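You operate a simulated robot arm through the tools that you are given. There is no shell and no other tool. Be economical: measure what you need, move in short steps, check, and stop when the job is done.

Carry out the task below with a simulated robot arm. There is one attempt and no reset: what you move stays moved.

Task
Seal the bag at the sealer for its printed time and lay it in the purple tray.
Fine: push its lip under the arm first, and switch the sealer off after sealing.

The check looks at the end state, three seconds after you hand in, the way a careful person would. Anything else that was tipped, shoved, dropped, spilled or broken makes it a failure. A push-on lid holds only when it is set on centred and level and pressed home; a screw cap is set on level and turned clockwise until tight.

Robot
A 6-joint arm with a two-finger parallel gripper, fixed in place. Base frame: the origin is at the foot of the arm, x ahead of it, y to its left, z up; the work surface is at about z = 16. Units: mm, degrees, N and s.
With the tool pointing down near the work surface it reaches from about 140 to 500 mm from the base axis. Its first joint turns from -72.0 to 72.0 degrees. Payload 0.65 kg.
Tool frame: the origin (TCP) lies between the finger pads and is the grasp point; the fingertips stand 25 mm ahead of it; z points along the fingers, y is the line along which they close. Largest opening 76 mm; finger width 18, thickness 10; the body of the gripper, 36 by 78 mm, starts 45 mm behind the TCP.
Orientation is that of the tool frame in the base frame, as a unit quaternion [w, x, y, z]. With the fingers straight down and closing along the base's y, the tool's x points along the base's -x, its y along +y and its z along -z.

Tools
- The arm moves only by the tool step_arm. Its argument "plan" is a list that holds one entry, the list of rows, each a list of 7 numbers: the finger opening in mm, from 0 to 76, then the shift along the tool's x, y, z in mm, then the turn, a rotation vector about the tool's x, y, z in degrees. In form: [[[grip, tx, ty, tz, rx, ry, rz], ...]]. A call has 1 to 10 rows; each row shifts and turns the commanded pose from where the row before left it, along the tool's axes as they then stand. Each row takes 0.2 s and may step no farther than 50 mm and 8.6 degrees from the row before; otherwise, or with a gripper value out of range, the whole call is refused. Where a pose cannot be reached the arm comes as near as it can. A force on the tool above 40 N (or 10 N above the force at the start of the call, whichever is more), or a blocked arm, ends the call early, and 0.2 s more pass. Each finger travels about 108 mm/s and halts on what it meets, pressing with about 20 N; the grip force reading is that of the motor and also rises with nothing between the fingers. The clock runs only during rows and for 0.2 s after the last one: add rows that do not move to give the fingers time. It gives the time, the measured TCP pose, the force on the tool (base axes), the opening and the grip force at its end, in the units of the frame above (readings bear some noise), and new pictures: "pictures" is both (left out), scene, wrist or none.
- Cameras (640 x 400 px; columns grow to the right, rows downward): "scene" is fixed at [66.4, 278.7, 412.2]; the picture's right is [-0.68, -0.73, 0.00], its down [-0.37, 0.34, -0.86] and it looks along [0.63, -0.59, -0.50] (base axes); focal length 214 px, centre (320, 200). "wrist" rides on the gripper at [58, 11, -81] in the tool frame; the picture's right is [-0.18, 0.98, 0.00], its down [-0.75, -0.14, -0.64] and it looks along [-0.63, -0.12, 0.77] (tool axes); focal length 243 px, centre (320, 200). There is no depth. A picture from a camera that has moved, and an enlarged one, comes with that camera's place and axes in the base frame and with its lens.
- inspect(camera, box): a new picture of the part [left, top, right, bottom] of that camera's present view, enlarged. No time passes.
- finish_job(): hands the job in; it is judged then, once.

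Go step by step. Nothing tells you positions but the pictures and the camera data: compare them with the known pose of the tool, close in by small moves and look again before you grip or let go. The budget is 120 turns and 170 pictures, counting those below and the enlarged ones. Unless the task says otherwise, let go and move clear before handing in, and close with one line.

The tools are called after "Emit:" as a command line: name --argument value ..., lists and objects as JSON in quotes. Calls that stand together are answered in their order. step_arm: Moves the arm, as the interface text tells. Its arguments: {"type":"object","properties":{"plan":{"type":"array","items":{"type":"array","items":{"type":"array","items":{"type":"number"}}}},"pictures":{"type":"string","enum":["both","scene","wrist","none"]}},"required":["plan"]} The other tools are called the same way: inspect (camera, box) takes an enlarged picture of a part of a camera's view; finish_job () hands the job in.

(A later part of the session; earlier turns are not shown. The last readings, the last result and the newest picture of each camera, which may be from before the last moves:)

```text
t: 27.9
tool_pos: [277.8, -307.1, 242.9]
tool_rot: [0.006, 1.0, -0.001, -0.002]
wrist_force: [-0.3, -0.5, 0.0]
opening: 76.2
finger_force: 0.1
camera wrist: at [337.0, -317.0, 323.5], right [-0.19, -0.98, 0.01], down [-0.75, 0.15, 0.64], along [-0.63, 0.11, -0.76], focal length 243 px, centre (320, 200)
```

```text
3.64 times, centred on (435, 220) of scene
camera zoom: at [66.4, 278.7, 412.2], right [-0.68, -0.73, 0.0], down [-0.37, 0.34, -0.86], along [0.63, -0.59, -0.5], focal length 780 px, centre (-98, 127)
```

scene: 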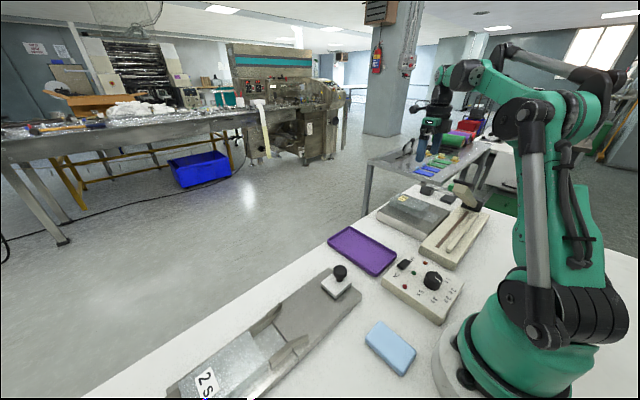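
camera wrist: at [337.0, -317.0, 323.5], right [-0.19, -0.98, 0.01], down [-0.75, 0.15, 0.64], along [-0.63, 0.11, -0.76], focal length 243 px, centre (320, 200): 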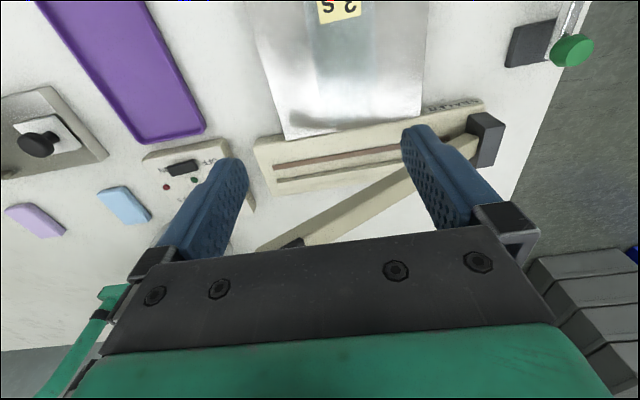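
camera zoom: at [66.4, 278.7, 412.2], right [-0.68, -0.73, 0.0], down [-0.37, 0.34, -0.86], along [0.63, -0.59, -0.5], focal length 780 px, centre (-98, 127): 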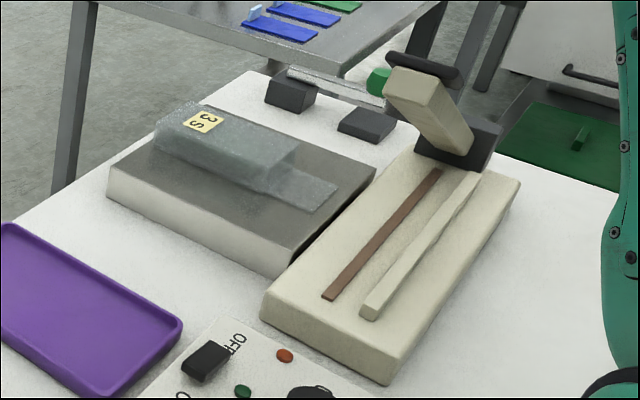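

Strip x≈166, rib x≈146, lip edge x≈216; the bag's centreline is y≈-335 and its body top z≈58. I'll line up over the bag body and lower partway.

Emit:
step_arm --plan '[[[76, 17, 28, 0, 0, 0, 0], [76, 0, 0, 45, 0, 0, 0], [76, 0, 0, 45, 0, 0, 0], [76, 0, 0, 42, 0, 0, 0], [76, 0, 0, 0, 0, 0, 0]]]' --pictures "both"

Emit:
inspect --camera "scene" --box '[370, 165, 500, 275]'

```text
t: 29.1
tool_pos: [294.7, -334.7, 113.3]
tool_rot: [0.005, 1.0, -0.001, -0.001]
wrist_force: [0.8, -0.6, -0.1]
opening: 76.2
finger_force: 0.1
camera wrist: at [355.2, -345.0, 193.6], right [-0.19, -0.98, 0.01], down [-0.75, 0.15, 0.64], along [-0.63, 0.11, -0.76], focal length 243 px, centre (320, 200)
```

scene: 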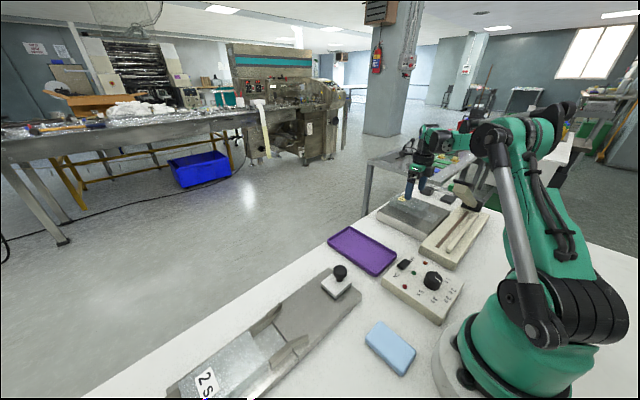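
wrist: 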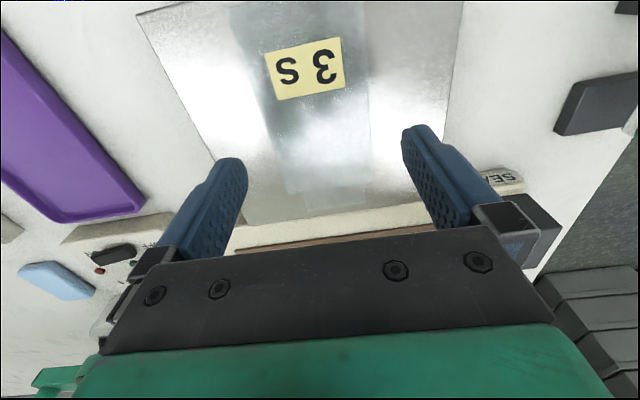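

```text
3.64 times, centred on (435, 220) of scene
camera zoom: at [66.4, 278.7, 412.2], right [-0.68, -0.73, 0.0], down [-0.37, 0.34, -0.86], along [0.63, -0.59, -0.5], focal length 780 px, centre (-98, 127)
```

zoom: 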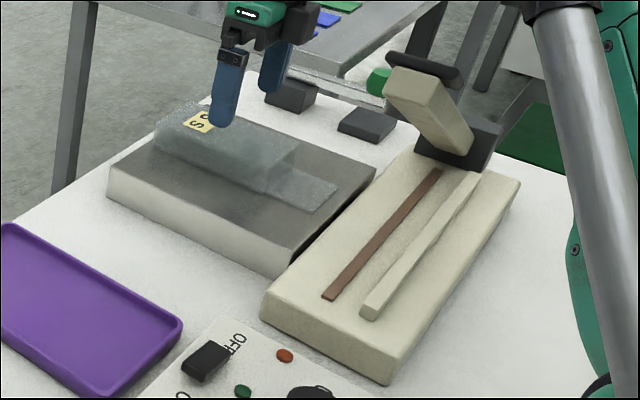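

The bag is centred between the fingers. I'll descend to grip height.

Emit:
step_arm --plan '[[[76, 0, -1, 20, 0, 0, 0], [76, 0, 0, 16, 0, 0, 0], [76, 0, 0, 9, 0, 0, 0], [76, 0, 0, 0, 0, 0, 0]]]' --pictures "both"

Emit:
inspect --camera "scene" --box '[380, 165, 470, 245]'

```text
t: 30.1
tool_pos: [293.5, -335.0, 67.4]
tool_rot: [0.005, 1.0, -0.001, -0.002]
wrist_force: [0.7, -0.9, 0.5]
opening: 75.7
finger_force: 0.0
camera wrist: at [353.4, -345.3, 148.1], right [-0.19, -0.98, 0.01], down [-0.75, 0.15, 0.64], along [-0.63, 0.11, -0.76], focal length 243 px, centre (320, 200)
```

scene: 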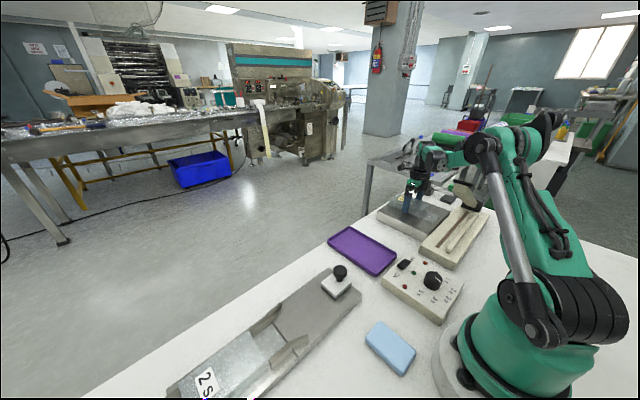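
wrist: 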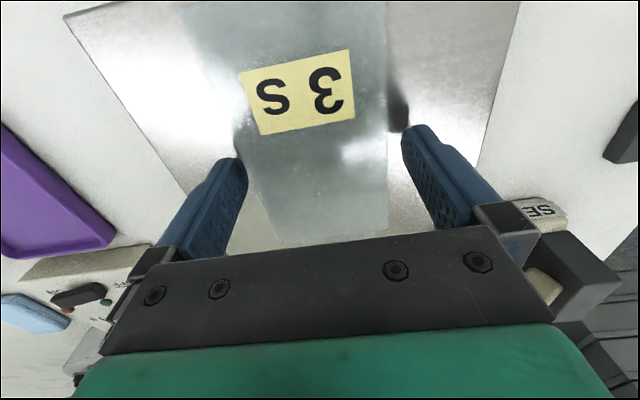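

```text
5.00 times, centred on (425, 205) of scene
camera zoom: at [66.4, 278.7, 412.2], right [-0.68, -0.73, 0.0], down [-0.37, 0.34, -0.86], along [0.63, -0.59, -0.5], focal length 1072 px, centre (-205, 175)
```

zoom: 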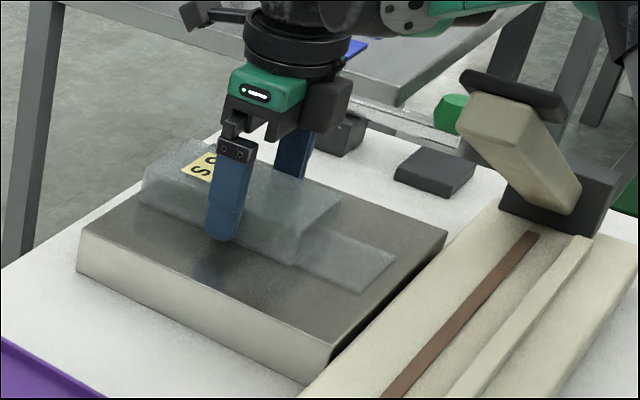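

The fingers straddle the bag, which sits slightly toward +y; I'll shift 3 mm and close.

Emit:
step_arm --plan '[[[76, 0, -3, 0, 0, 0, 0], [68, 0, 0, 0, 0, 0, 0], [60, 0, 0, 0, 0, 0, 0], [56, 0, 0, 0, 0, 0, 0], [56, 0, 0, 0, 0, 0, 0]]]' --pictures "wrist"

```text
t: 31.3
tool_pos: [293.9, -332.8, 66.5]
tool_rot: [0.006, 1.0, -0.001, -0.002]
wrist_force: [0.5, 0.5, 0.3]
opening: 58.5
finger_force: 20.0
camera wrist: at [353.7, -342.3, 147.3], right [-0.19, -0.98, 0.01], down [-0.75, 0.15, 0.64], along [-0.63, 0.11, -0.76], focal length 243 px, centre (320, 200)
```

wrist: 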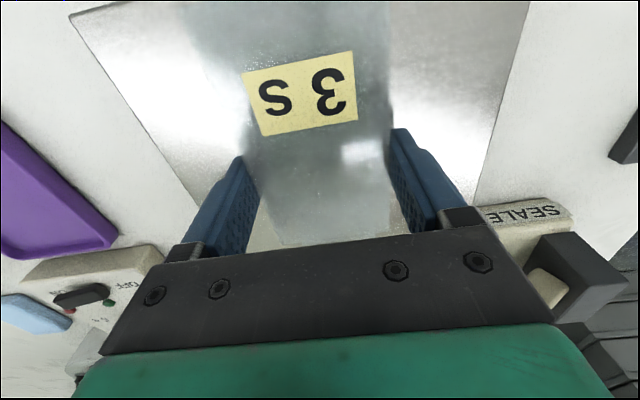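

The bag is gripped at 58.5 mm. I'll slide it straight toward the sealer in steps.

Emit:
step_arm --plan '[[[54, -10, 0, 0, 0, 0, 0], [54, -10, 0, 0, 0, 0, 0], [54, -10, 0, 0, 0, 0, 0], [54, -10, 0, 0, 0, 0, 0], [54, 0, 0, 0, 0, 0, 0]]]' --pictures "both"

Emit:
inspect --camera "scene" --box '[380, 165, 500, 265]'

```text
t: 32.5
tool_pos: [254.0, -331.4, 67.1]
tool_rot: [0.005, 1.0, -0.002, -0.002]
wrist_force: [1.2, -0.1, 0.3]
opening: 58.6
finger_force: 19.8
camera wrist: at [313.4, -341.2, 148.0], right [-0.19, -0.98, 0.01], down [-0.75, 0.15, 0.64], along [-0.63, 0.11, -0.76], focal length 243 px, centre (320, 200)
```

scene: 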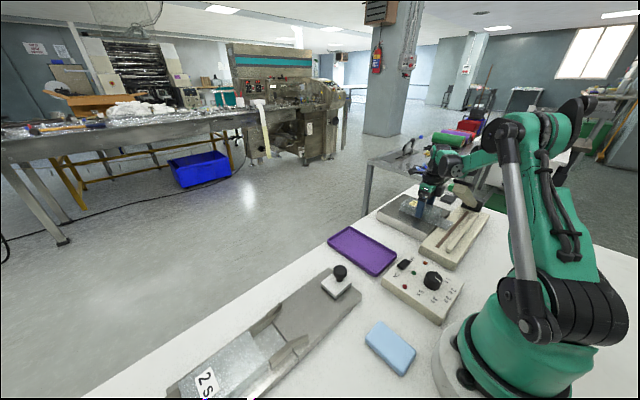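
wrist: 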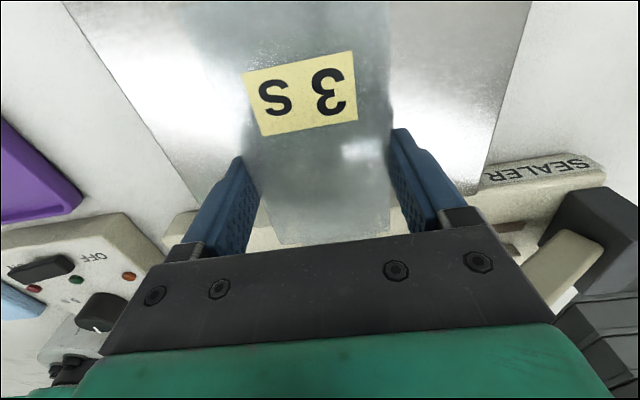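

```text
4.00 times, centred on (440, 215) of scene
camera zoom: at [66.4, 278.7, 412.2], right [-0.68, -0.73, 0.0], down [-0.37, 0.34, -0.86], along [0.63, -0.59, -0.5], focal length 858 px, centre (-160, 140)
```

zoom: 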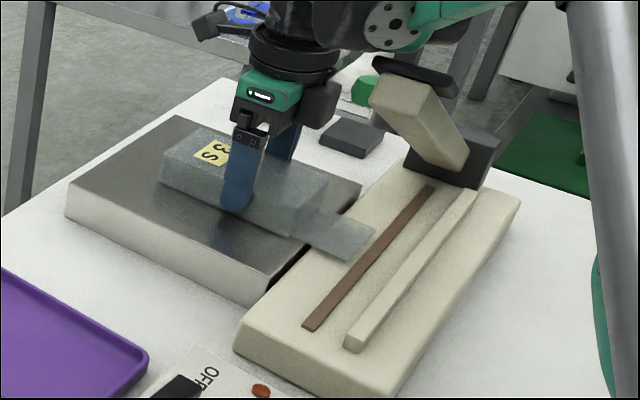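

The lip is just short of the brown strip. I'll push about 20 mm more, slowly.

Emit:
step_arm --plan '[[[54, -6, 0, 0, 0, 0, 0], [54, -6, 0, 0, 0, 0, 0], [54, -6, 0, 0, 0, 0, 0], [54, 0, 0, 0, 0, 0, 0]]]' --pictures "none"

Emit:
inspect --camera "scene" --box '[400, 165, 500, 255]'

```text
t: 33.5
tool_pos: [235.5, -333.1, 67.8]
tool_rot: [0.006, 1.0, -0.001, -0.001]
wrist_force: [-0.1, -0.1, -0.2]
opening: 58.4
finger_force: 19.8
```

```text
4.44 times, centred on (450, 210) of scene
camera zoom: at [66.4, 278.7, 412.2], right [-0.68, -0.73, 0.0], down [-0.37, 0.34, -0.86], along [0.63, -0.59, -0.5], focal length 953 px, centre (-258, 156)
```

zoom: 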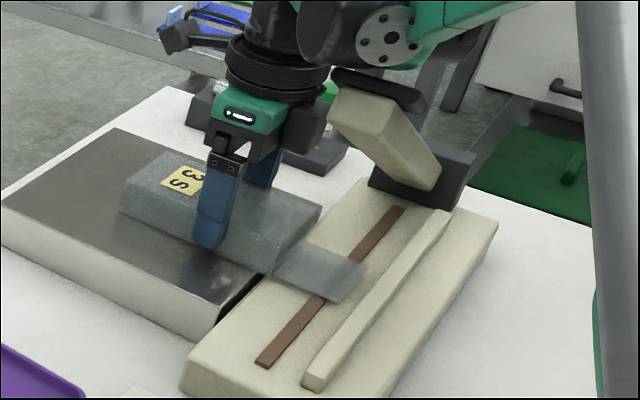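

The lip now lies across the strip with a little room before the rib. I'll push 5 mm more to be safely under, then release.

Emit:
step_arm --plan '[[[54, -5, 0, 0, 0, 0, 0], [54, 0, 0, 0, 0, 0, 0], [70, 0, 0, 0, 0, 0, 0], [76, 0, 0, 0, 0, 0, 0], [76, 0, 0, 0, 0, 0, 0]]]' --pictures "wrist"

Emit:
inspect --camera "scene" --box '[400, 165, 500, 255]'

```text
t: 34.7
tool_pos: [231.1, -333.3, 68.5]
tool_rot: [0.006, 1.0, -0.001, -0.002]
wrist_force: [0.2, 0.6, 0.6]
opening: 76.0
finger_force: 0.1
camera wrist: at [289.9, -343.0, 148.0], right [-0.19, -0.98, 0.01], down [-0.75, 0.15, 0.64], along [-0.63, 0.11, -0.76], focal length 243 px, centre (320, 200)
```

wrist: 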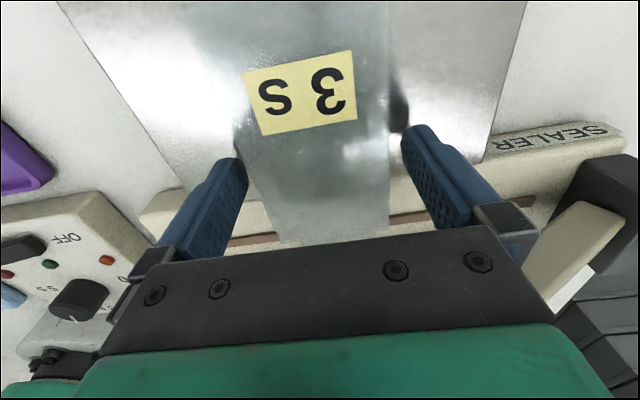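

```text
4.44 times, centred on (450, 210) of scene
camera zoom: at [66.4, 278.7, 412.2], right [-0.68, -0.73, 0.0], down [-0.37, 0.34, -0.86], along [0.63, -0.59, -0.5], focal length 953 px, centre (-258, 156)
```

zoom: 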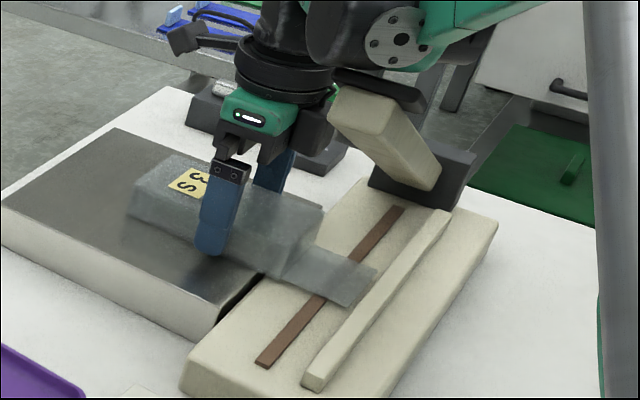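

The lip is in place over the strip. I'll rise, go clear of the arm, and head for the switch.

Emit:
step_arm --plan '[[[76, 0, 0, -45, 0, 0, 0], [76, 0, 0, -45, 0, 0, 0], [76, 0, 0, -45, 0, 0, 0], [40, 10, -48, 0, 0, 0, 0], [20, 0, -50, 0, 0, 0, 0], [0, 0, -50, 0, 0, 0, 0], [0, 0, -50, 0, 0, 0, 0], [0, 0, -50, 0, 0, 0, 0], [0, 0, 0, 0, 0, 0, -8.5], [0, 0, 0, 0, 0, 0, -8.5]]]' --pictures "none"

Emit:
step_arm --plan '[[[0, 0, 0, 0, 0, 0, -8.5], [0, 0, 0, 0, 0, 0, -8.5], [0, 0, 0, 0, 0, 0, -8.5], [0, 0, 0, 0, 0, 0, -8.5], [0, 0, 0, 0, 0, 0, -8.5], [0, 0, 0, 0, 0, 0, -8.5], [0, 0, 0, 0, 0, 0, -8.5], [0, 0, 0, 0, 0, 0, -8.5], [0, 0, 0, 0, 0, 0, -5], [0, 0, 0, 0, 0, 0, 0]]]' --pictures "both"

```text
t: 36.9
tool_pos: [242.6, -83.7, 198.6]
tool_rot: [0.005, 0.989, 0.147, -0.003]
wrist_force: [0.1, -0.6, 0.4]
opening: 0.0
finger_force: 20.3
```

```text
t: 39.1
tool_pos: [242.4, -83.6, 197.8]
tool_rot: [0.002, 0.708, 0.706, -0.004]
wrist_force: [-0.2, 0.4, -0.3]
opening: 0.0
finger_force: 19.9
camera wrist: at [254.4, -24.4, 278.4], right [0.98, -0.18, 0.0], down [-0.14, -0.75, 0.65], along [-0.12, -0.64, -0.76], focal length 243 px, centre (320, 200)
```

scene: 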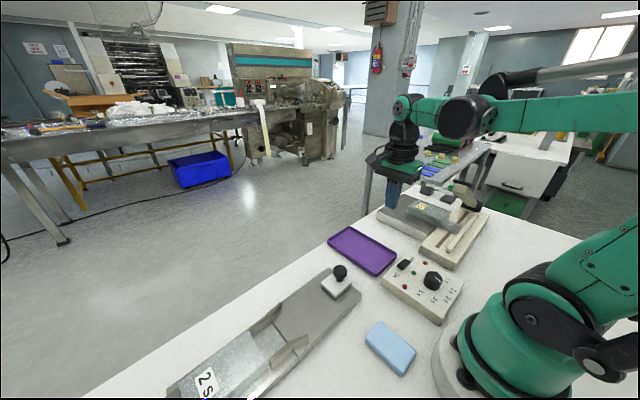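
wrist: 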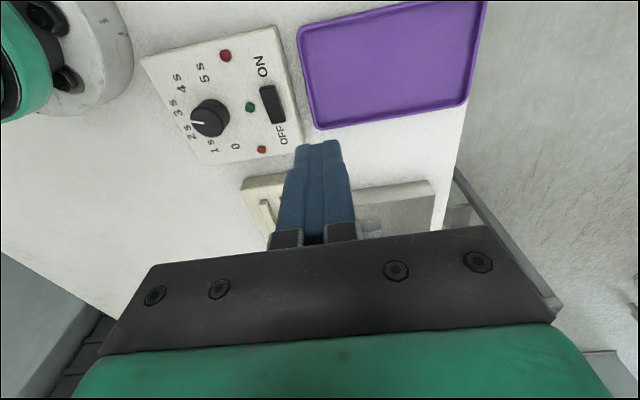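

The switch centre is about (193,-97), ON end at y≈-83. I'll position above the ON end and lower near it.

Emit:
step_arm --plan '[[[0, 0, -49.5, 0, 0, 0, 0], [0, 0, 0, 45, 0, 0, 0], [0, 0, 0, 45, 0, 0, 0], [0, 0, 0, 22, 0, 0, 0], [0, 0, 0, 0, 0, 0, 0]]]' --pictures "wrist"

Emit:
inspect --camera "scene" --box '[370, 230, 450, 300]'

```text
t: 40.3
tool_pos: [194.8, -81.7, 86.9]
tool_rot: [0.003, 0.708, 0.707, -0.005]
wrist_force: [-0.4, -0.4, 0.8]
opening: 0.0
finger_force: 20.5
camera wrist: at [206.1, -23.6, 167.0], right [0.98, -0.19, 0.0], down [-0.14, -0.75, 0.65], along [-0.12, -0.64, -0.76], focal length 243 px, centre (320, 200)
```

wrist: 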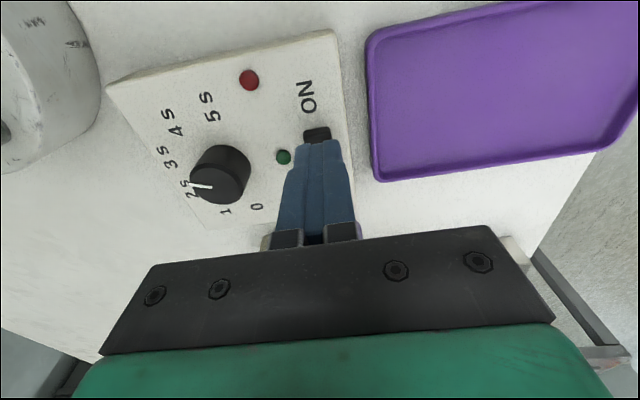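

```text
5.71 times, centred on (410, 265) of scene
camera zoom: at [66.4, 278.7, 412.2], right [-0.68, -0.73, 0.0], down [-0.37, 0.34, -0.86], along [0.63, -0.59, -0.5], focal length 1226 px, centre (-194, -171)
```

zoom: 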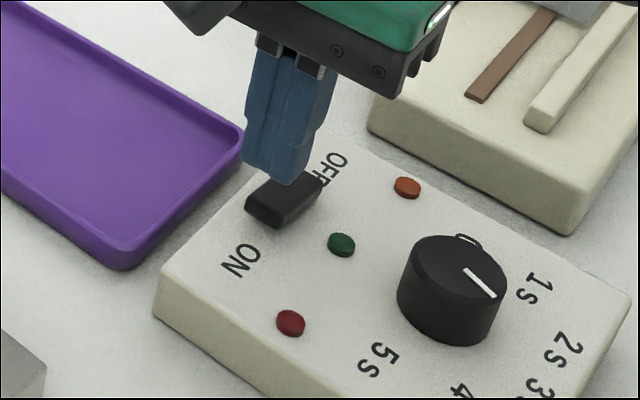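

The tip is over the ON end. I'll shift 4 mm in and press down until it clicks or resists.

Emit:
step_arm --plan '[[[0, -4, 0, 10, 0, 0, 0], [0, 0, 0, 5, 0, 0, 0], [0, 0, 0, 2, 0, 0, 0], [0, 0, 0, 2, 0, 0, 0], [0, 0, 0, 2, 0, 0, 0], [0, 0, 0, 2, 0, 0, 0], [0, 0, 0, 2, 0, 0, 0]]]' --pictures "none"

Emit:
inspect --camera "scene" --box '[370, 230, 450, 300]'

```text
t: 41.7
tool_pos: [192.8, -88.0, 65.8]
tool_rot: [0.0, 0.708, 0.706, -0.004]
wrist_force: [-2.2, 1.1, 17.4]
opening: 0.0
finger_force: 19.8
stopped in row 7: the force on the tool passed its limit (the readings are from after the stop); the commanded pose is now the measured one
```

```text
5.71 times, centred on (410, 265) of scene
camera zoom: at [66.4, 278.7, 412.2], right [-0.68, -0.73, 0.0], down [-0.37, 0.34, -0.86], along [0.63, -0.59, -0.5], focal length 1226 px, centre (-194, -171)
```

zoom: 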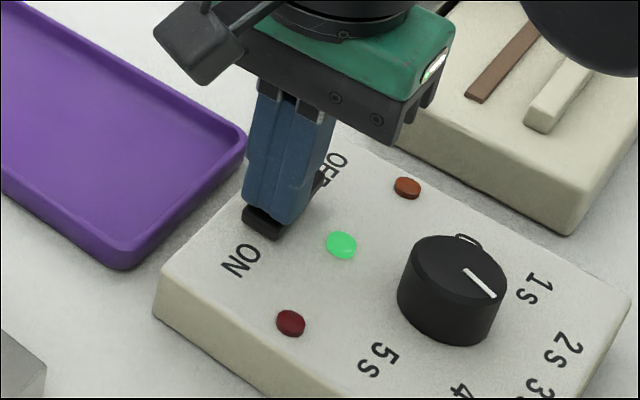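

The green light is on. Rising, then moving toward the arm's handle to look at it.

Emit:
step_arm --plan '[[[0, 0, 0, -45, 0, 0, 0], [0, 0, 0, -45, 0, 0, 0], [0, 0, 0, -45, 0, 0, 0], [0, 0, 0, -45, 0, 0, 0], [0, -45, -10, 0, 0, 0, 0], [0, -45, -15, 0, 0, 0, 0], [0, 0, 0, 0, 0, 0, 0]]]' --pictures "both"

Emit:
inspect --camera "scene" --box '[370, 160, 500, 300]'

Emit:
inspect --camera "wrist" --box '[220, 60, 440, 240]'

```text
t: 43.3
tool_pos: [171.7, -176.1, 242.5]
tool_rot: [0.001, 0.708, 0.706, -0.004]
wrist_force: [-0.4, -0.3, 0.9]
opening: 0.0
finger_force: 19.9
camera wrist: at [184.1, -117.4, 322.1], right [0.98, -0.19, 0.0], down [-0.14, -0.75, 0.65], along [-0.12, -0.64, -0.76], focal length 243 px, centre (320, 200)
```

scene: 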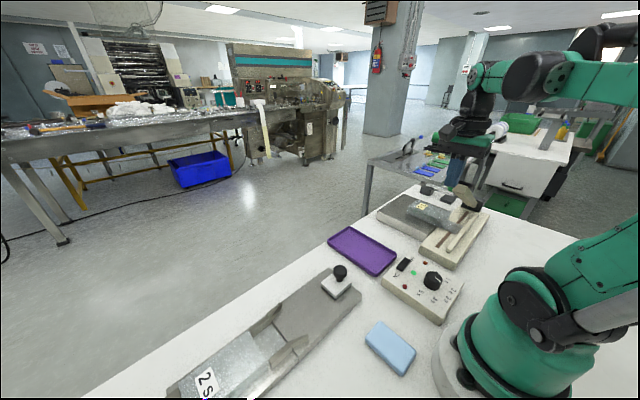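
wrist: 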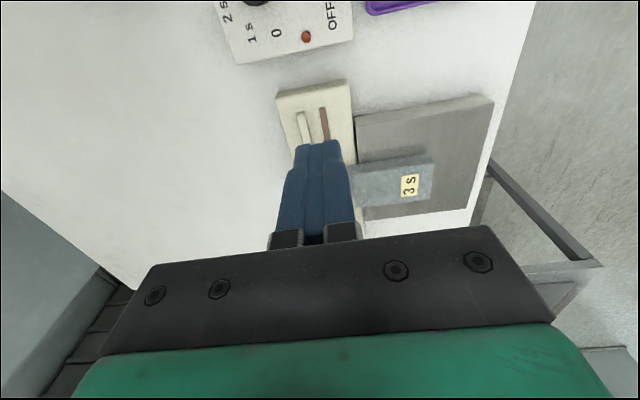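

```text
2.86 times, centred on (435, 230) of scene
camera zoom: at [66.4, 278.7, 412.2], right [-0.68, -0.73, 0.0], down [-0.37, 0.34, -0.86], along [0.63, -0.59, -0.5], focal length 613 px, centre (-9, 114)
```

zoom: 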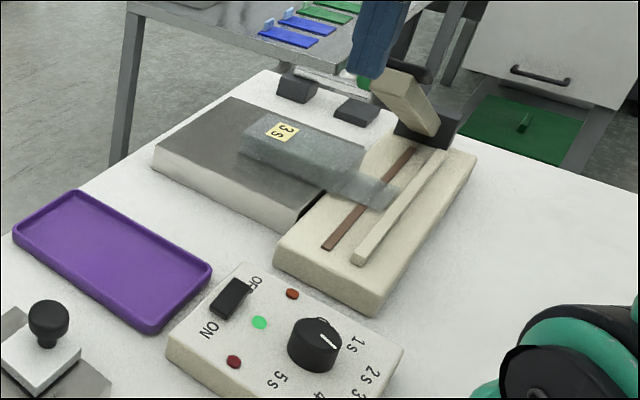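

```text
2.22 times, centred on (330, 150) of wrist
camera zoom: at [184.1, -117.4, 322.1], right [0.98, -0.19, 0.0], down [-0.14, -0.75, 0.65], along [-0.12, -0.64, -0.76], focal length 539 px, centre (298, 311)
```

zoom: 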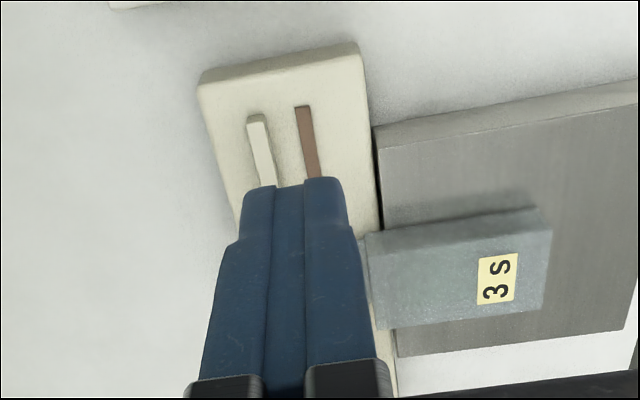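

The arm's hinge is near y≈-490 and the handle near (166,-258,195). I'll go above the handle and check in the scene view.

Emit:
step_arm --plan '[[[0, 0, 0, -25, 0, 0, 0], [0, -40, -3, 0, 0, 0, 0], [0, -40, -3, 0, 0, 0, 0], [0, 0, 0, 0, 0, 0, 0]]]' --pictures "both"

Emit:
inspect --camera "scene" --box '[420, 140, 510, 220]'

```text
t: 44.3
tool_pos: [163.5, -257.9, 272.0]
tool_rot: [0.0, 0.708, 0.706, -0.004]
wrist_force: [0.8, -0.3, 0.1]
opening: 0.1
finger_force: 20.0
camera wrist: at [176.0, -198.5, 351.3], right [0.98, -0.19, 0.0], down [-0.14, -0.75, 0.65], along [-0.12, -0.64, -0.76], focal length 243 px, centre (320, 200)
```

scene: 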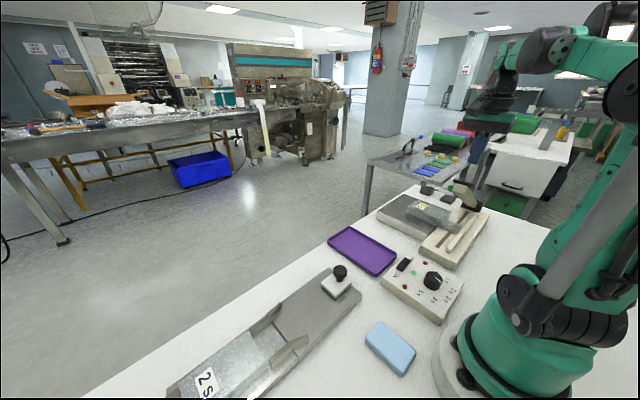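
wrist: 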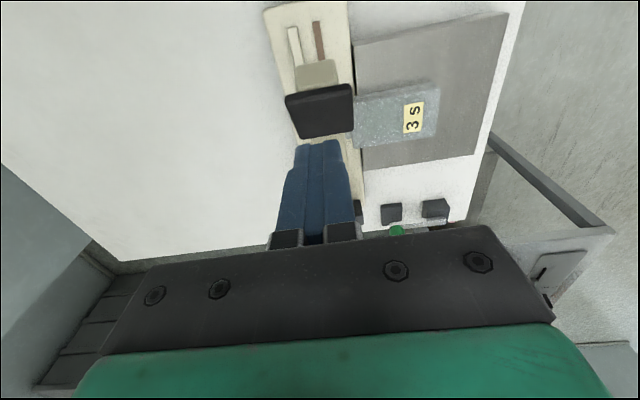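

```text
5.00 times, centred on (465, 180) of scene
camera zoom: at [66.4, 278.7, 412.2], right [-0.68, -0.73, 0.0], down [-0.37, 0.34, -0.86], along [0.63, -0.59, -0.5], focal length 1072 px, centre (-405, 300)
```

zoom: 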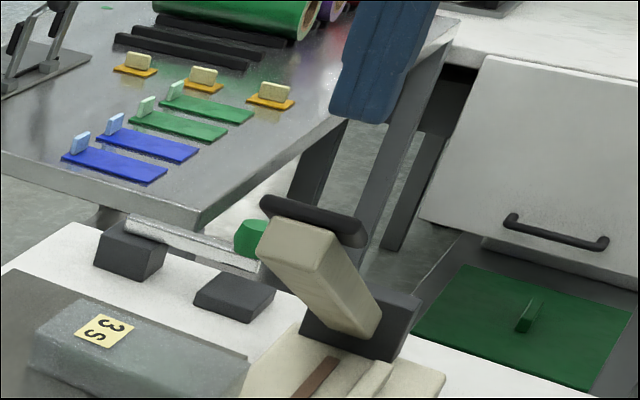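

The tip is right above the handle pad (about (165,-261,190)). I'll come down and start pressing along the arc.

Emit:
step_arm --plan '[[[0, 0, 0, 40, 0, 0, 0], [0, 0, 0, 12, 0, 0, 0], [0, 3, 0, 8, 0, 0, 0], [0, 4, 0, 8, 0, 0, 0], [0, 4, 0, 8, 0, 0, 0], [0, 0, 0, 0, 0, 0, 0]]]' --pictures "wrist"

Emit:
inspect --camera "scene" --box '[420, 140, 510, 220]'

```text
t: 45.7
tool_pos: [161.1, -245.7, 195.5]
tool_rot: [0.0, 0.707, 0.707, -0.004]
wrist_force: [-0.4, -0.9, -0.2]
opening: 0.0
finger_force: 20.6
camera wrist: at [173.9, -186.1, 275.3], right [0.98, -0.19, 0.0], down [-0.14, -0.75, 0.65], along [-0.12, -0.64, -0.76], focal length 243 px, centre (320, 200)
```

wrist: 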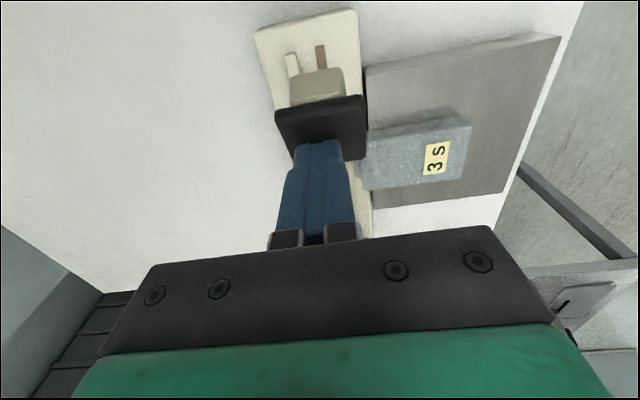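

```text
5.00 times, centred on (465, 180) of scene
camera zoom: at [66.4, 278.7, 412.2], right [-0.68, -0.73, 0.0], down [-0.37, 0.34, -0.86], along [0.63, -0.59, -0.5], focal length 1072 px, centre (-405, 300)
```

zoom: 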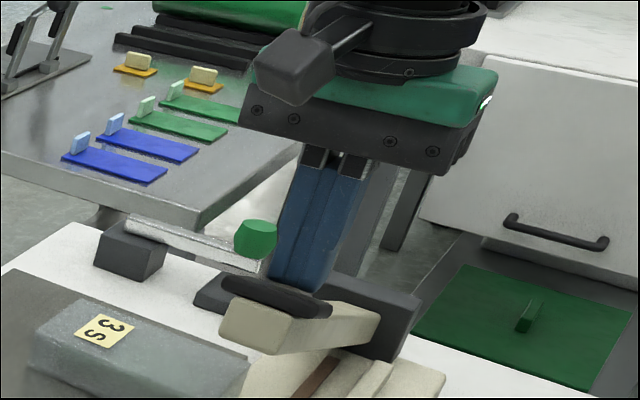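

The arm follows down with little resistance. I'll continue along the arc.

Emit:
step_arm --plan '[[[0, 5, 2, 10, 0, 0, 0], [0, 4, 2, 10, 0, 0, 0], [0, 3, 0, 10, 0, 0, 0], [0, 3, 0, 10, 0, 0, 0], [0, 2, 0, 10, 0, 0, 0], [0, 2, 0, 10, 0, 0, 0], [0, 0, 0, 0, 0, 0, 0]]]' --pictures "wrist"

Emit:
inspect --camera "scene" --box '[390, 170, 500, 310]'

```text
t: 47.3
tool_pos: [165.5, -228.2, 133.4]
tool_rot: [-0.001, 0.707, 0.707, -0.004]
wrist_force: [-0.7, 1.3, 1.7]
opening: 0.0
finger_force: 20.1
camera wrist: at [177.5, -168.6, 214.0], right [0.98, -0.19, 0.0], down [-0.14, -0.75, 0.65], along [-0.12, -0.64, -0.76], focal length 243 px, centre (320, 200)
```

wrist: 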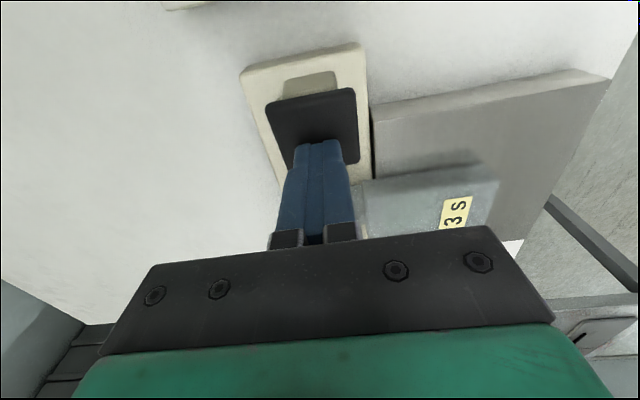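

```text
2.86 times, centred on (445, 240) of scene
camera zoom: at [66.4, 278.7, 412.2], right [-0.68, -0.73, 0.0], down [-0.37, 0.34, -0.86], along [0.63, -0.59, -0.5], focal length 613 px, centre (-37, 86)
```

zoom: 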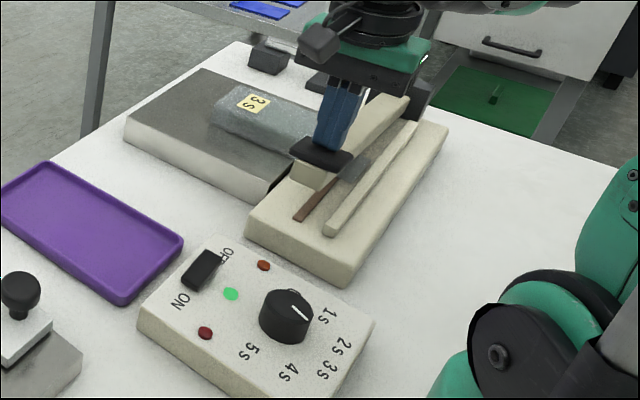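

Emit:
step_arm --plan '[[[0, 2, 0, 8, 0, 0, 0], [0, 2, 0, 8, 0, 0, 0], [0, 1, 0, 6, 0, 0, 0]]]' --pictures "none"

Emit:
inspect --camera "scene" --box '[390, 170, 500, 310]'

```text
t: 48.1
tool_pos: [164.2, -222.0, 113.1]
tool_rot: [0.0, 0.707, 0.707, -0.005]
wrist_force: [1.7, -1.2, 1.7]
opening: 0.0
finger_force: 19.6
```

```text
2.86 times, centred on (445, 240) of scene
camera zoom: at [66.4, 278.7, 412.2], right [-0.68, -0.73, 0.0], down [-0.37, 0.34, -0.86], along [0.63, -0.59, -0.5], focal length 613 px, centre (-37, 86)
```

zoom: 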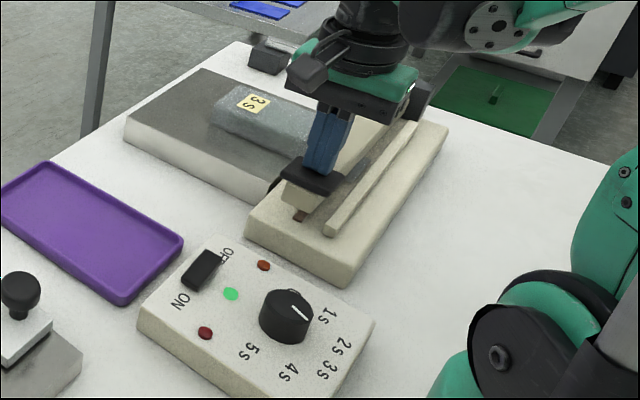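

Almost closed. I'll press the rest of the way in small steps until it bears down.

Emit:
step_arm --plan '[[[0, 1, 0, 5, 0, 0, 0], [0, 0, 0, 4, 0, 0, 0], [0, 0, 0, 3, 0, 0, 0], [0, 0, 0, 3, 0, 0, 0]]]' --pictures "none"

Emit:
inspect --camera "scene" --box '[390, 170, 500, 310]'

```text
t: 49.1
tool_pos: [165.5, -221.9, 97.9]
tool_rot: [0.0, 0.708, 0.706, -0.005]
wrist_force: [-1.3, -0.7, 2.6]
opening: 0.3
finger_force: 19.5
```

```text
2.86 times, centred on (445, 240) of scene
camera zoom: at [66.4, 278.7, 412.2], right [-0.68, -0.73, 0.0], down [-0.37, 0.34, -0.86], along [0.63, -0.59, -0.5], focal length 613 px, centre (-37, 86)
```

zoom: 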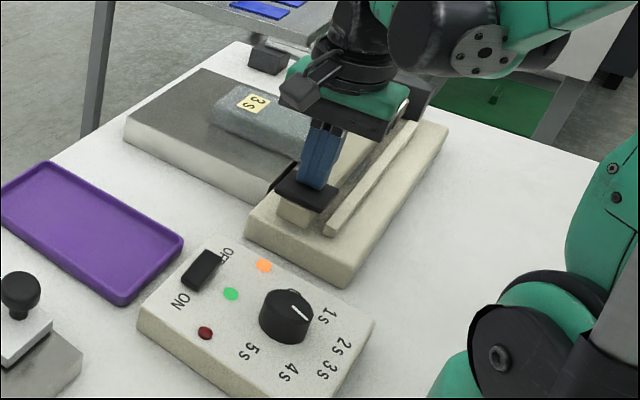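

The orange light is lit, so the sealing has begun. I'll hold and watch the lights.

Emit:
step_arm --plan '[[[0, 0, 0, 1, 0, 0, 0], [0, 0, 0, 0, 0, 0, 0], [0, 0, 0, 0, 0, 0, 0], [0, 0, 0, 0, 0, 0, 0], [0, 0, 0, 0, 0, 0, 0], [0, 0, 0, 0, 0, 0, 0], [0, 0, 0, 0, 0, 0, 0], [0, 0, 0, 0, 0, 0, 0]]]' --pictures "none"

Emit:
inspect --camera "scene" --box '[390, 170, 500, 310]'

```text
t: 50.9
tool_pos: [165.2, -223.0, 95.4]
tool_rot: [0.0, 0.708, 0.706, -0.004]
wrist_force: [-0.1, -1.4, 3.1]
opening: 0.0
finger_force: 20.2
```

```text
2.86 times, centred on (445, 240) of scene
camera zoom: at [66.4, 278.7, 412.2], right [-0.68, -0.73, 0.0], down [-0.37, 0.34, -0.86], along [0.63, -0.59, -0.5], focal length 613 px, centre (-37, 86)
```

zoom: 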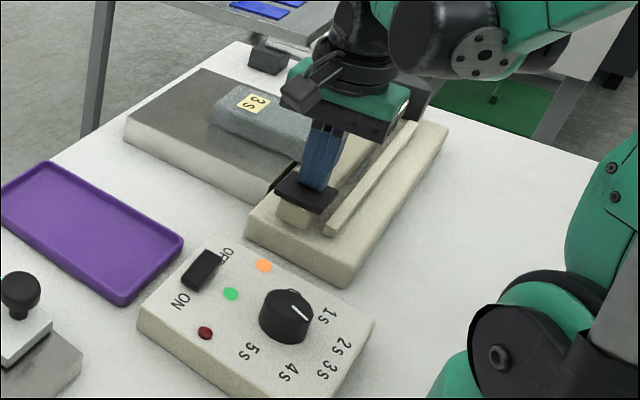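

Emit:
step_arm --plan '[[[0, 0, 0, 1, 0, 0, 0], [0, 0, 0, 0, 0, 0, 0], [0, 0, 0, 0, 0, 0, 0]]]' --pictures "none"

Emit:
inspect --camera "scene" --box '[390, 170, 500, 310]'

```text
t: 51.7
tool_pos: [165.0, -222.0, 92.8]
tool_rot: [0.0, 0.708, 0.706, -0.004]
wrist_force: [-1.6, -0.3, 2.1]
opening: 0.1
finger_force: 19.6
```

```text
2.86 times, centred on (445, 240) of scene
camera zoom: at [66.4, 278.7, 412.2], right [-0.68, -0.73, 0.0], down [-0.37, 0.34, -0.86], along [0.63, -0.59, -0.5], focal length 613 px, centre (-37, 86)
```

zoom: 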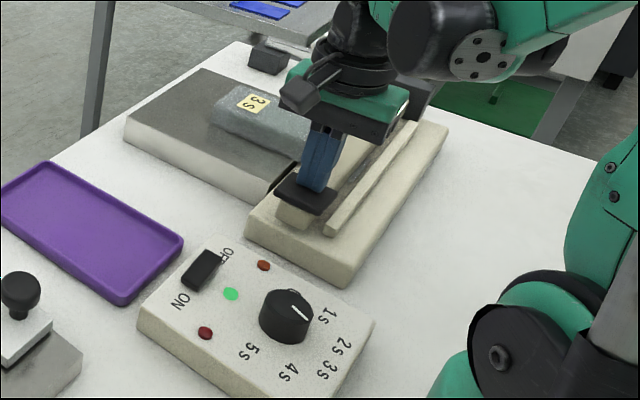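

The orange light went out after about 3 s, so the cycle is done. I'll let up slowly along the arc and see whether the arm springs back.

Emit:
step_arm --plan '[[[0, 0, 0, 0, 0, 0, 0], [0, 0, 0, -10, 0, 0, 0], [0, -1, 0, -10, 0, 0, 0], [0, -2, 0, -15, 0, 0, 0], [0, 0, 0, -15, 0, 0, 0], [0, 0, 0, 0, 0, 0, 0]]]' --pictures "both"

Emit:
inspect --camera "scene" --box '[390, 170, 500, 310]'

```text
t: 53.1
tool_pos: [163.9, -224.3, 145.9]
tool_rot: [0.0, 0.708, 0.706, -0.004]
wrist_force: [0.3, -0.7, 1.6]
opening: 0.0
finger_force: 19.6
camera wrist: at [175.7, -165.2, 225.5], right [0.98, -0.19, 0.0], down [-0.14, -0.75, 0.65], along [-0.12, -0.64, -0.76], focal length 243 px, centre (320, 200)
```

scene: 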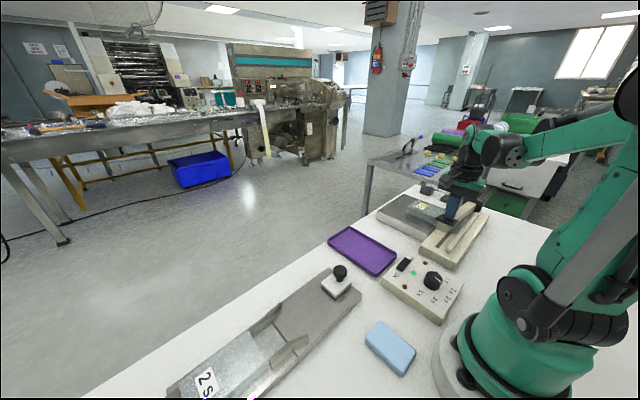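
wrist: 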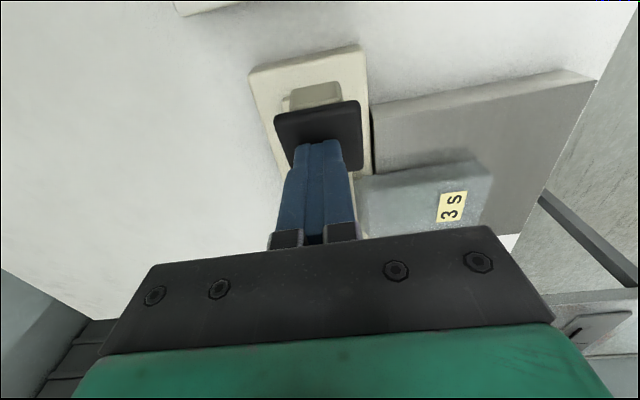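

```text
2.86 times, centred on (445, 240) of scene
camera zoom: at [66.4, 278.7, 412.2], right [-0.68, -0.73, 0.0], down [-0.37, 0.34, -0.86], along [0.63, -0.59, -0.5], focal length 613 px, centre (-37, 86)
```

zoom: 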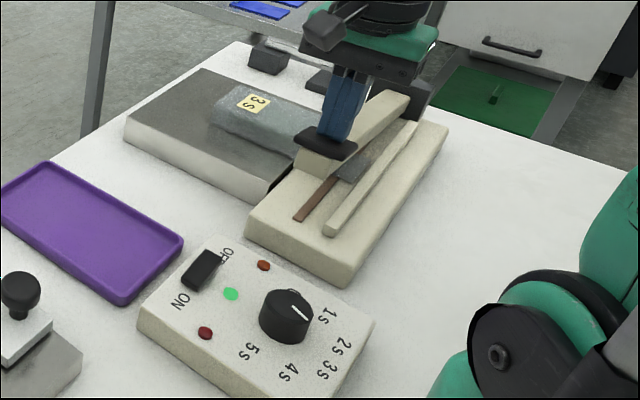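

The arm springs up with the tool. I'll let it follow back to the top, then go over to the switch.

Emit:
step_arm --plan '[[[0, -3, 0, -12, 0, 0, 0], [0, -4, 0, -12, 0, 0, 0], [0, -5, 0, -12, 0, 0, 0], [0, -5, 0, -12, 0, 0, 0], [0, -5, 0, -15, 0, 0, 0], [0, 0, 0, -20, 0, 0, 0], [0, 0, 0, -30, 0, 0, 0], [0, 40, 10, 0, 0, 0, 0], [0, 45, 10, 0, 0, 0, 0], [0, 40, 7, 0, 0, 0, 0]]]' --pictures "none"

Emit:
inspect --camera "scene" --box '[390, 170, 500, 310]'

```text
t: 55.3
tool_pos: [190.8, -117.9, 257.8]
tool_rot: [0.0, 0.707, 0.707, -0.003]
wrist_force: [-0.7, -0.1, -0.3]
opening: 0.0
finger_force: 19.7
```

```text
2.86 times, centred on (445, 240) of scene
camera zoom: at [66.4, 278.7, 412.2], right [-0.68, -0.73, 0.0], down [-0.37, 0.34, -0.86], along [0.63, -0.59, -0.5], focal length 613 px, centre (-37, 86)
```

zoom: 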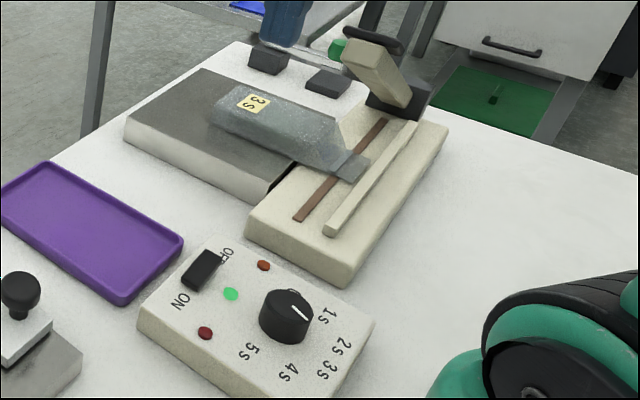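

The arm is up and the lip shows a seal. Now I'll press the OFF end of the switch (y≈-111).

Emit:
step_arm --plan '[[[0, 7, 2, 45, 0, 0, 0], [0, 0, 0, 45, 0, 0, 0], [0, 0, 0, 45, 0, 0, 0], [0, 0, 0, 40, 0, 0, 0], [0, 0, 0, 0, 0, 0, 0]]]' --pictures "wrist"

Emit:
inspect --camera "scene" --box '[370, 230, 450, 300]'

```text
t: 56.5
tool_pos: [191.6, -116.7, 82.0]
tool_rot: [0.0, 0.708, 0.706, -0.004]
wrist_force: [-0.3, -0.1, -0.4]
opening: 0.0
finger_force: 20.1
camera wrist: at [203.8, -57.4, 162.2], right [0.98, -0.19, 0.0], down [-0.14, -0.75, 0.65], along [-0.12, -0.64, -0.76], focal length 243 px, centre (320, 200)
```

wrist: 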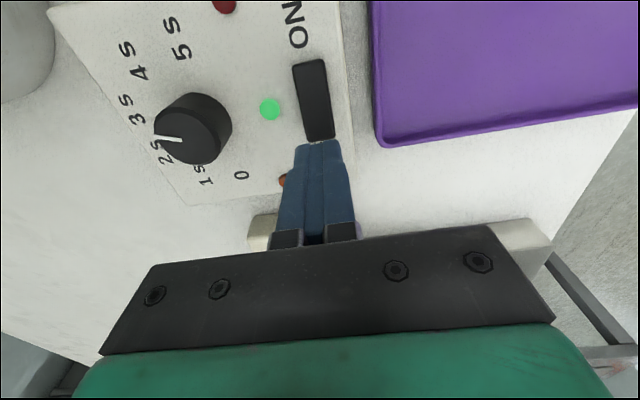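

```text
5.71 times, centred on (410, 265) of scene
camera zoom: at [66.4, 278.7, 412.2], right [-0.68, -0.73, 0.0], down [-0.37, 0.34, -0.86], along [0.63, -0.59, -0.5], focal length 1226 px, centre (-194, -171)
```

zoom: 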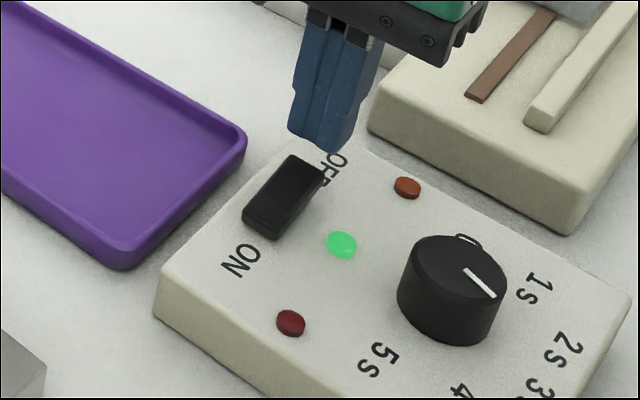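

Emit:
step_arm --plan '[[[0, 6.5, 0, 5, 0, 0, 0], [0, 0, 0, 5, 0, 0, 0], [0, 0, 0, 2, 0, 0, 0], [0, 0, 0, 2, 0, 0, 0], [0, 0, 0, 2, 0, 0, 0], [0, 0, 0, 2, 0, 0, 0], [0, 0, 0, 2, 0, 0, 0]]]' --pictures "none"

Emit:
inspect --camera "scene" --box '[370, 230, 450, 300]'

```text
t: 58.0
tool_pos: [192.8, -107.8, 65.2]
tool_rot: [-0.002, 0.708, 0.706, -0.004]
wrist_force: [-1.1, 1.1, 21.6]
opening: 0.0
finger_force: 19.5
stopped in row 7: the force on the tool passed its limit (the readings are from after the stop); the commanded pose is now the measured one
```

```text
5.71 times, centred on (410, 265) of scene
camera zoom: at [66.4, 278.7, 412.2], right [-0.68, -0.73, 0.0], down [-0.37, 0.34, -0.86], along [0.63, -0.59, -0.5], focal length 1226 px, centre (-194, -171)
```

zoom: 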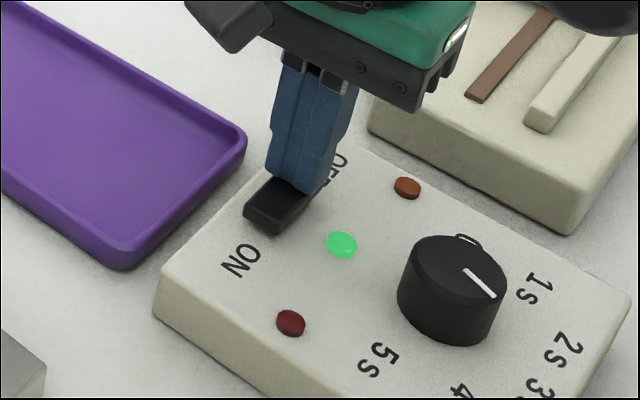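

The rocker looks tipped, though the green light was still on in that frame. I'll press slightly more, rise a bit and check.

Emit:
step_arm --plan '[[[0, -3, 0, 0, 0, 0, 0], [0, 0, 0, 0.8, 0, 0, 0], [0, 0, 0, 0, 0, 0, 0], [0, 0, 0, -15, 0, 0, 0], [0, 0, 0, -25, 0, 0, 0]]]' --pictures "none"

Emit:
inspect --camera "scene" --box '[370, 230, 450, 300]'

```text
t: 58.6
tool_pos: [193.0, -111.4, 65.0]
tool_rot: [-0.002, 0.708, 0.706, -0.004]
wrist_force: [-0.3, 0.2, 15.6]
opening: 0.3
finger_force: 19.6
stopped in row 3: the force on the tool passed its limit (the readings are from after the stop); the commanded pose is now the measured one
```

```text
5.71 times, centred on (410, 265) of scene
camera zoom: at [66.4, 278.7, 412.2], right [-0.68, -0.73, 0.0], down [-0.37, 0.34, -0.86], along [0.63, -0.59, -0.5], focal length 1226 px, centre (-194, -171)
```

zoom: 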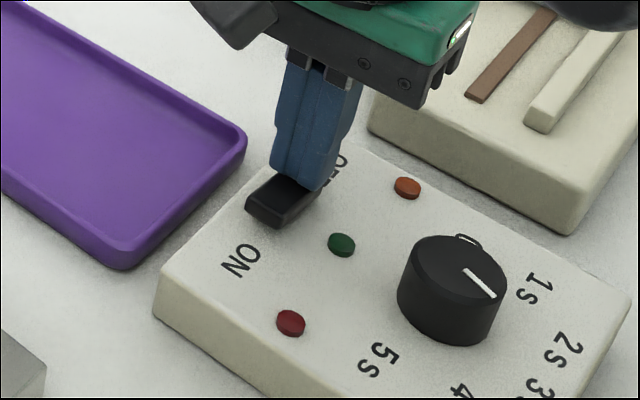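

The sealer is off. I'll rise and return to the bag with the camera on the far side.

Emit:
step_arm --plan '[[[0, 0, 0, -40, 0, 0, 0], [0, 0, 0, -45, 0, 0, 0], [0, 0, 0, -45, 0, 0, 0], [30, 0, 47, 0, 0, 0, 0], [60, 0, 0, 0, 0, 0, 8.5], [76, 0, 0, 0, 0, 0, 8.5], [76, 0, 0, 0, 0, 0, 8.5], [76, 0, 0, 0, 0, 0, 8.5], [76, 0, 0, 0, 0, 0, 8.5], [76, 0, 0, 0, 0, 0, 8.5]]]' --pictures "scene"

Emit:
step_arm --plan '[[[76, 0, 0, 0, 0, 0, 8.5], [76, 0, 0, 0, 0, 0, 8.5], [76, 0, 0, 0, 0, 0, 8.5], [76, 0, 0, 0, 0, 0, 8.5], [76, 0, 0, 0, 0, 0, 5], [76, 0, 45, 0, 0, 0, 0], [76, 0, 45, 0, 0, 0, 0], [76, 0, 45, 0, 0, 0, 0], [76, 0, 45, 0, 0, 0, 0], [76, 0, 42, 0, 0, 0, 0]]]' --pictures "wrist"

Emit:
inspect --camera "scene" --box '[320, 170, 500, 310]'

```text
t: 60.8
tool_pos: [240.4, -110.9, 194.1]
tool_rot: [0.001, 0.943, 0.332, -0.004]
wrist_force: [0.4, -0.1, 0.6]
opening: 76.1
finger_force: 0.1
```

scene: 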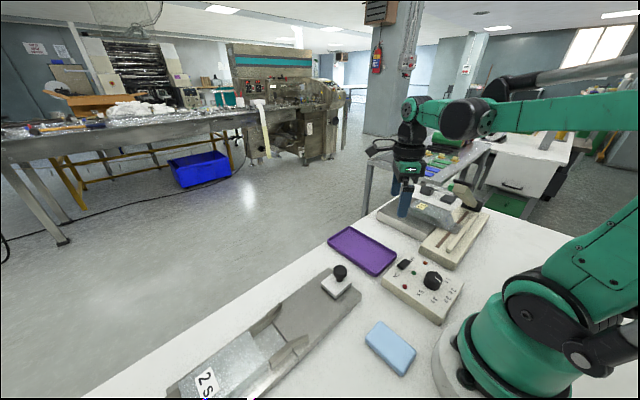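

```text
t: 63.0
tool_pos: [237.5, -335.8, 195.3]
tool_rot: [0.002, 1.0, 0.0, -0.005]
wrist_force: [-0.7, 1.3, 0.2]
opening: 75.9
finger_force: 0.1
camera wrist: at [296.7, -345.7, 274.5], right [-0.19, -0.98, 0.01], down [-0.75, 0.14, 0.65], along [-0.64, 0.12, -0.76], focal length 243 px, centre (320, 200)
```

wrist: 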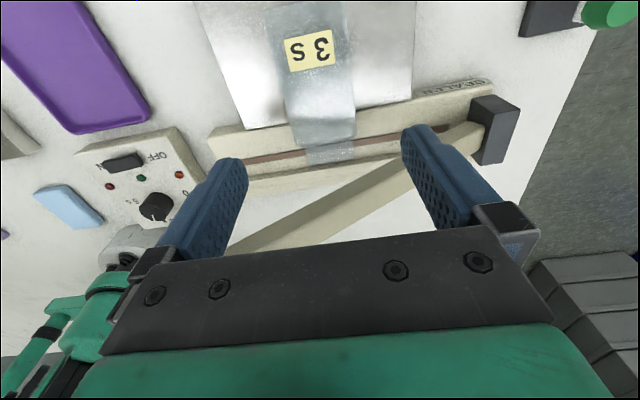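

```text
2.86 times, centred on (410, 240) of scene
camera zoom: at [66.4, 278.8, 412.2], right [-0.68, -0.73, 0.0], down [-0.37, 0.34, -0.86], along [0.63, -0.59, -0.5], focal length 613 px, centre (63, 86)
```

zoom: 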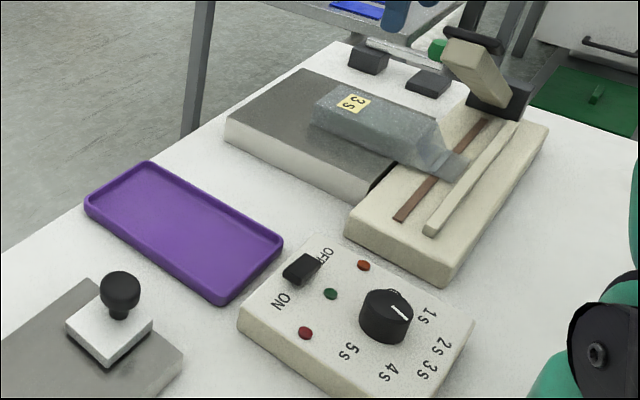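

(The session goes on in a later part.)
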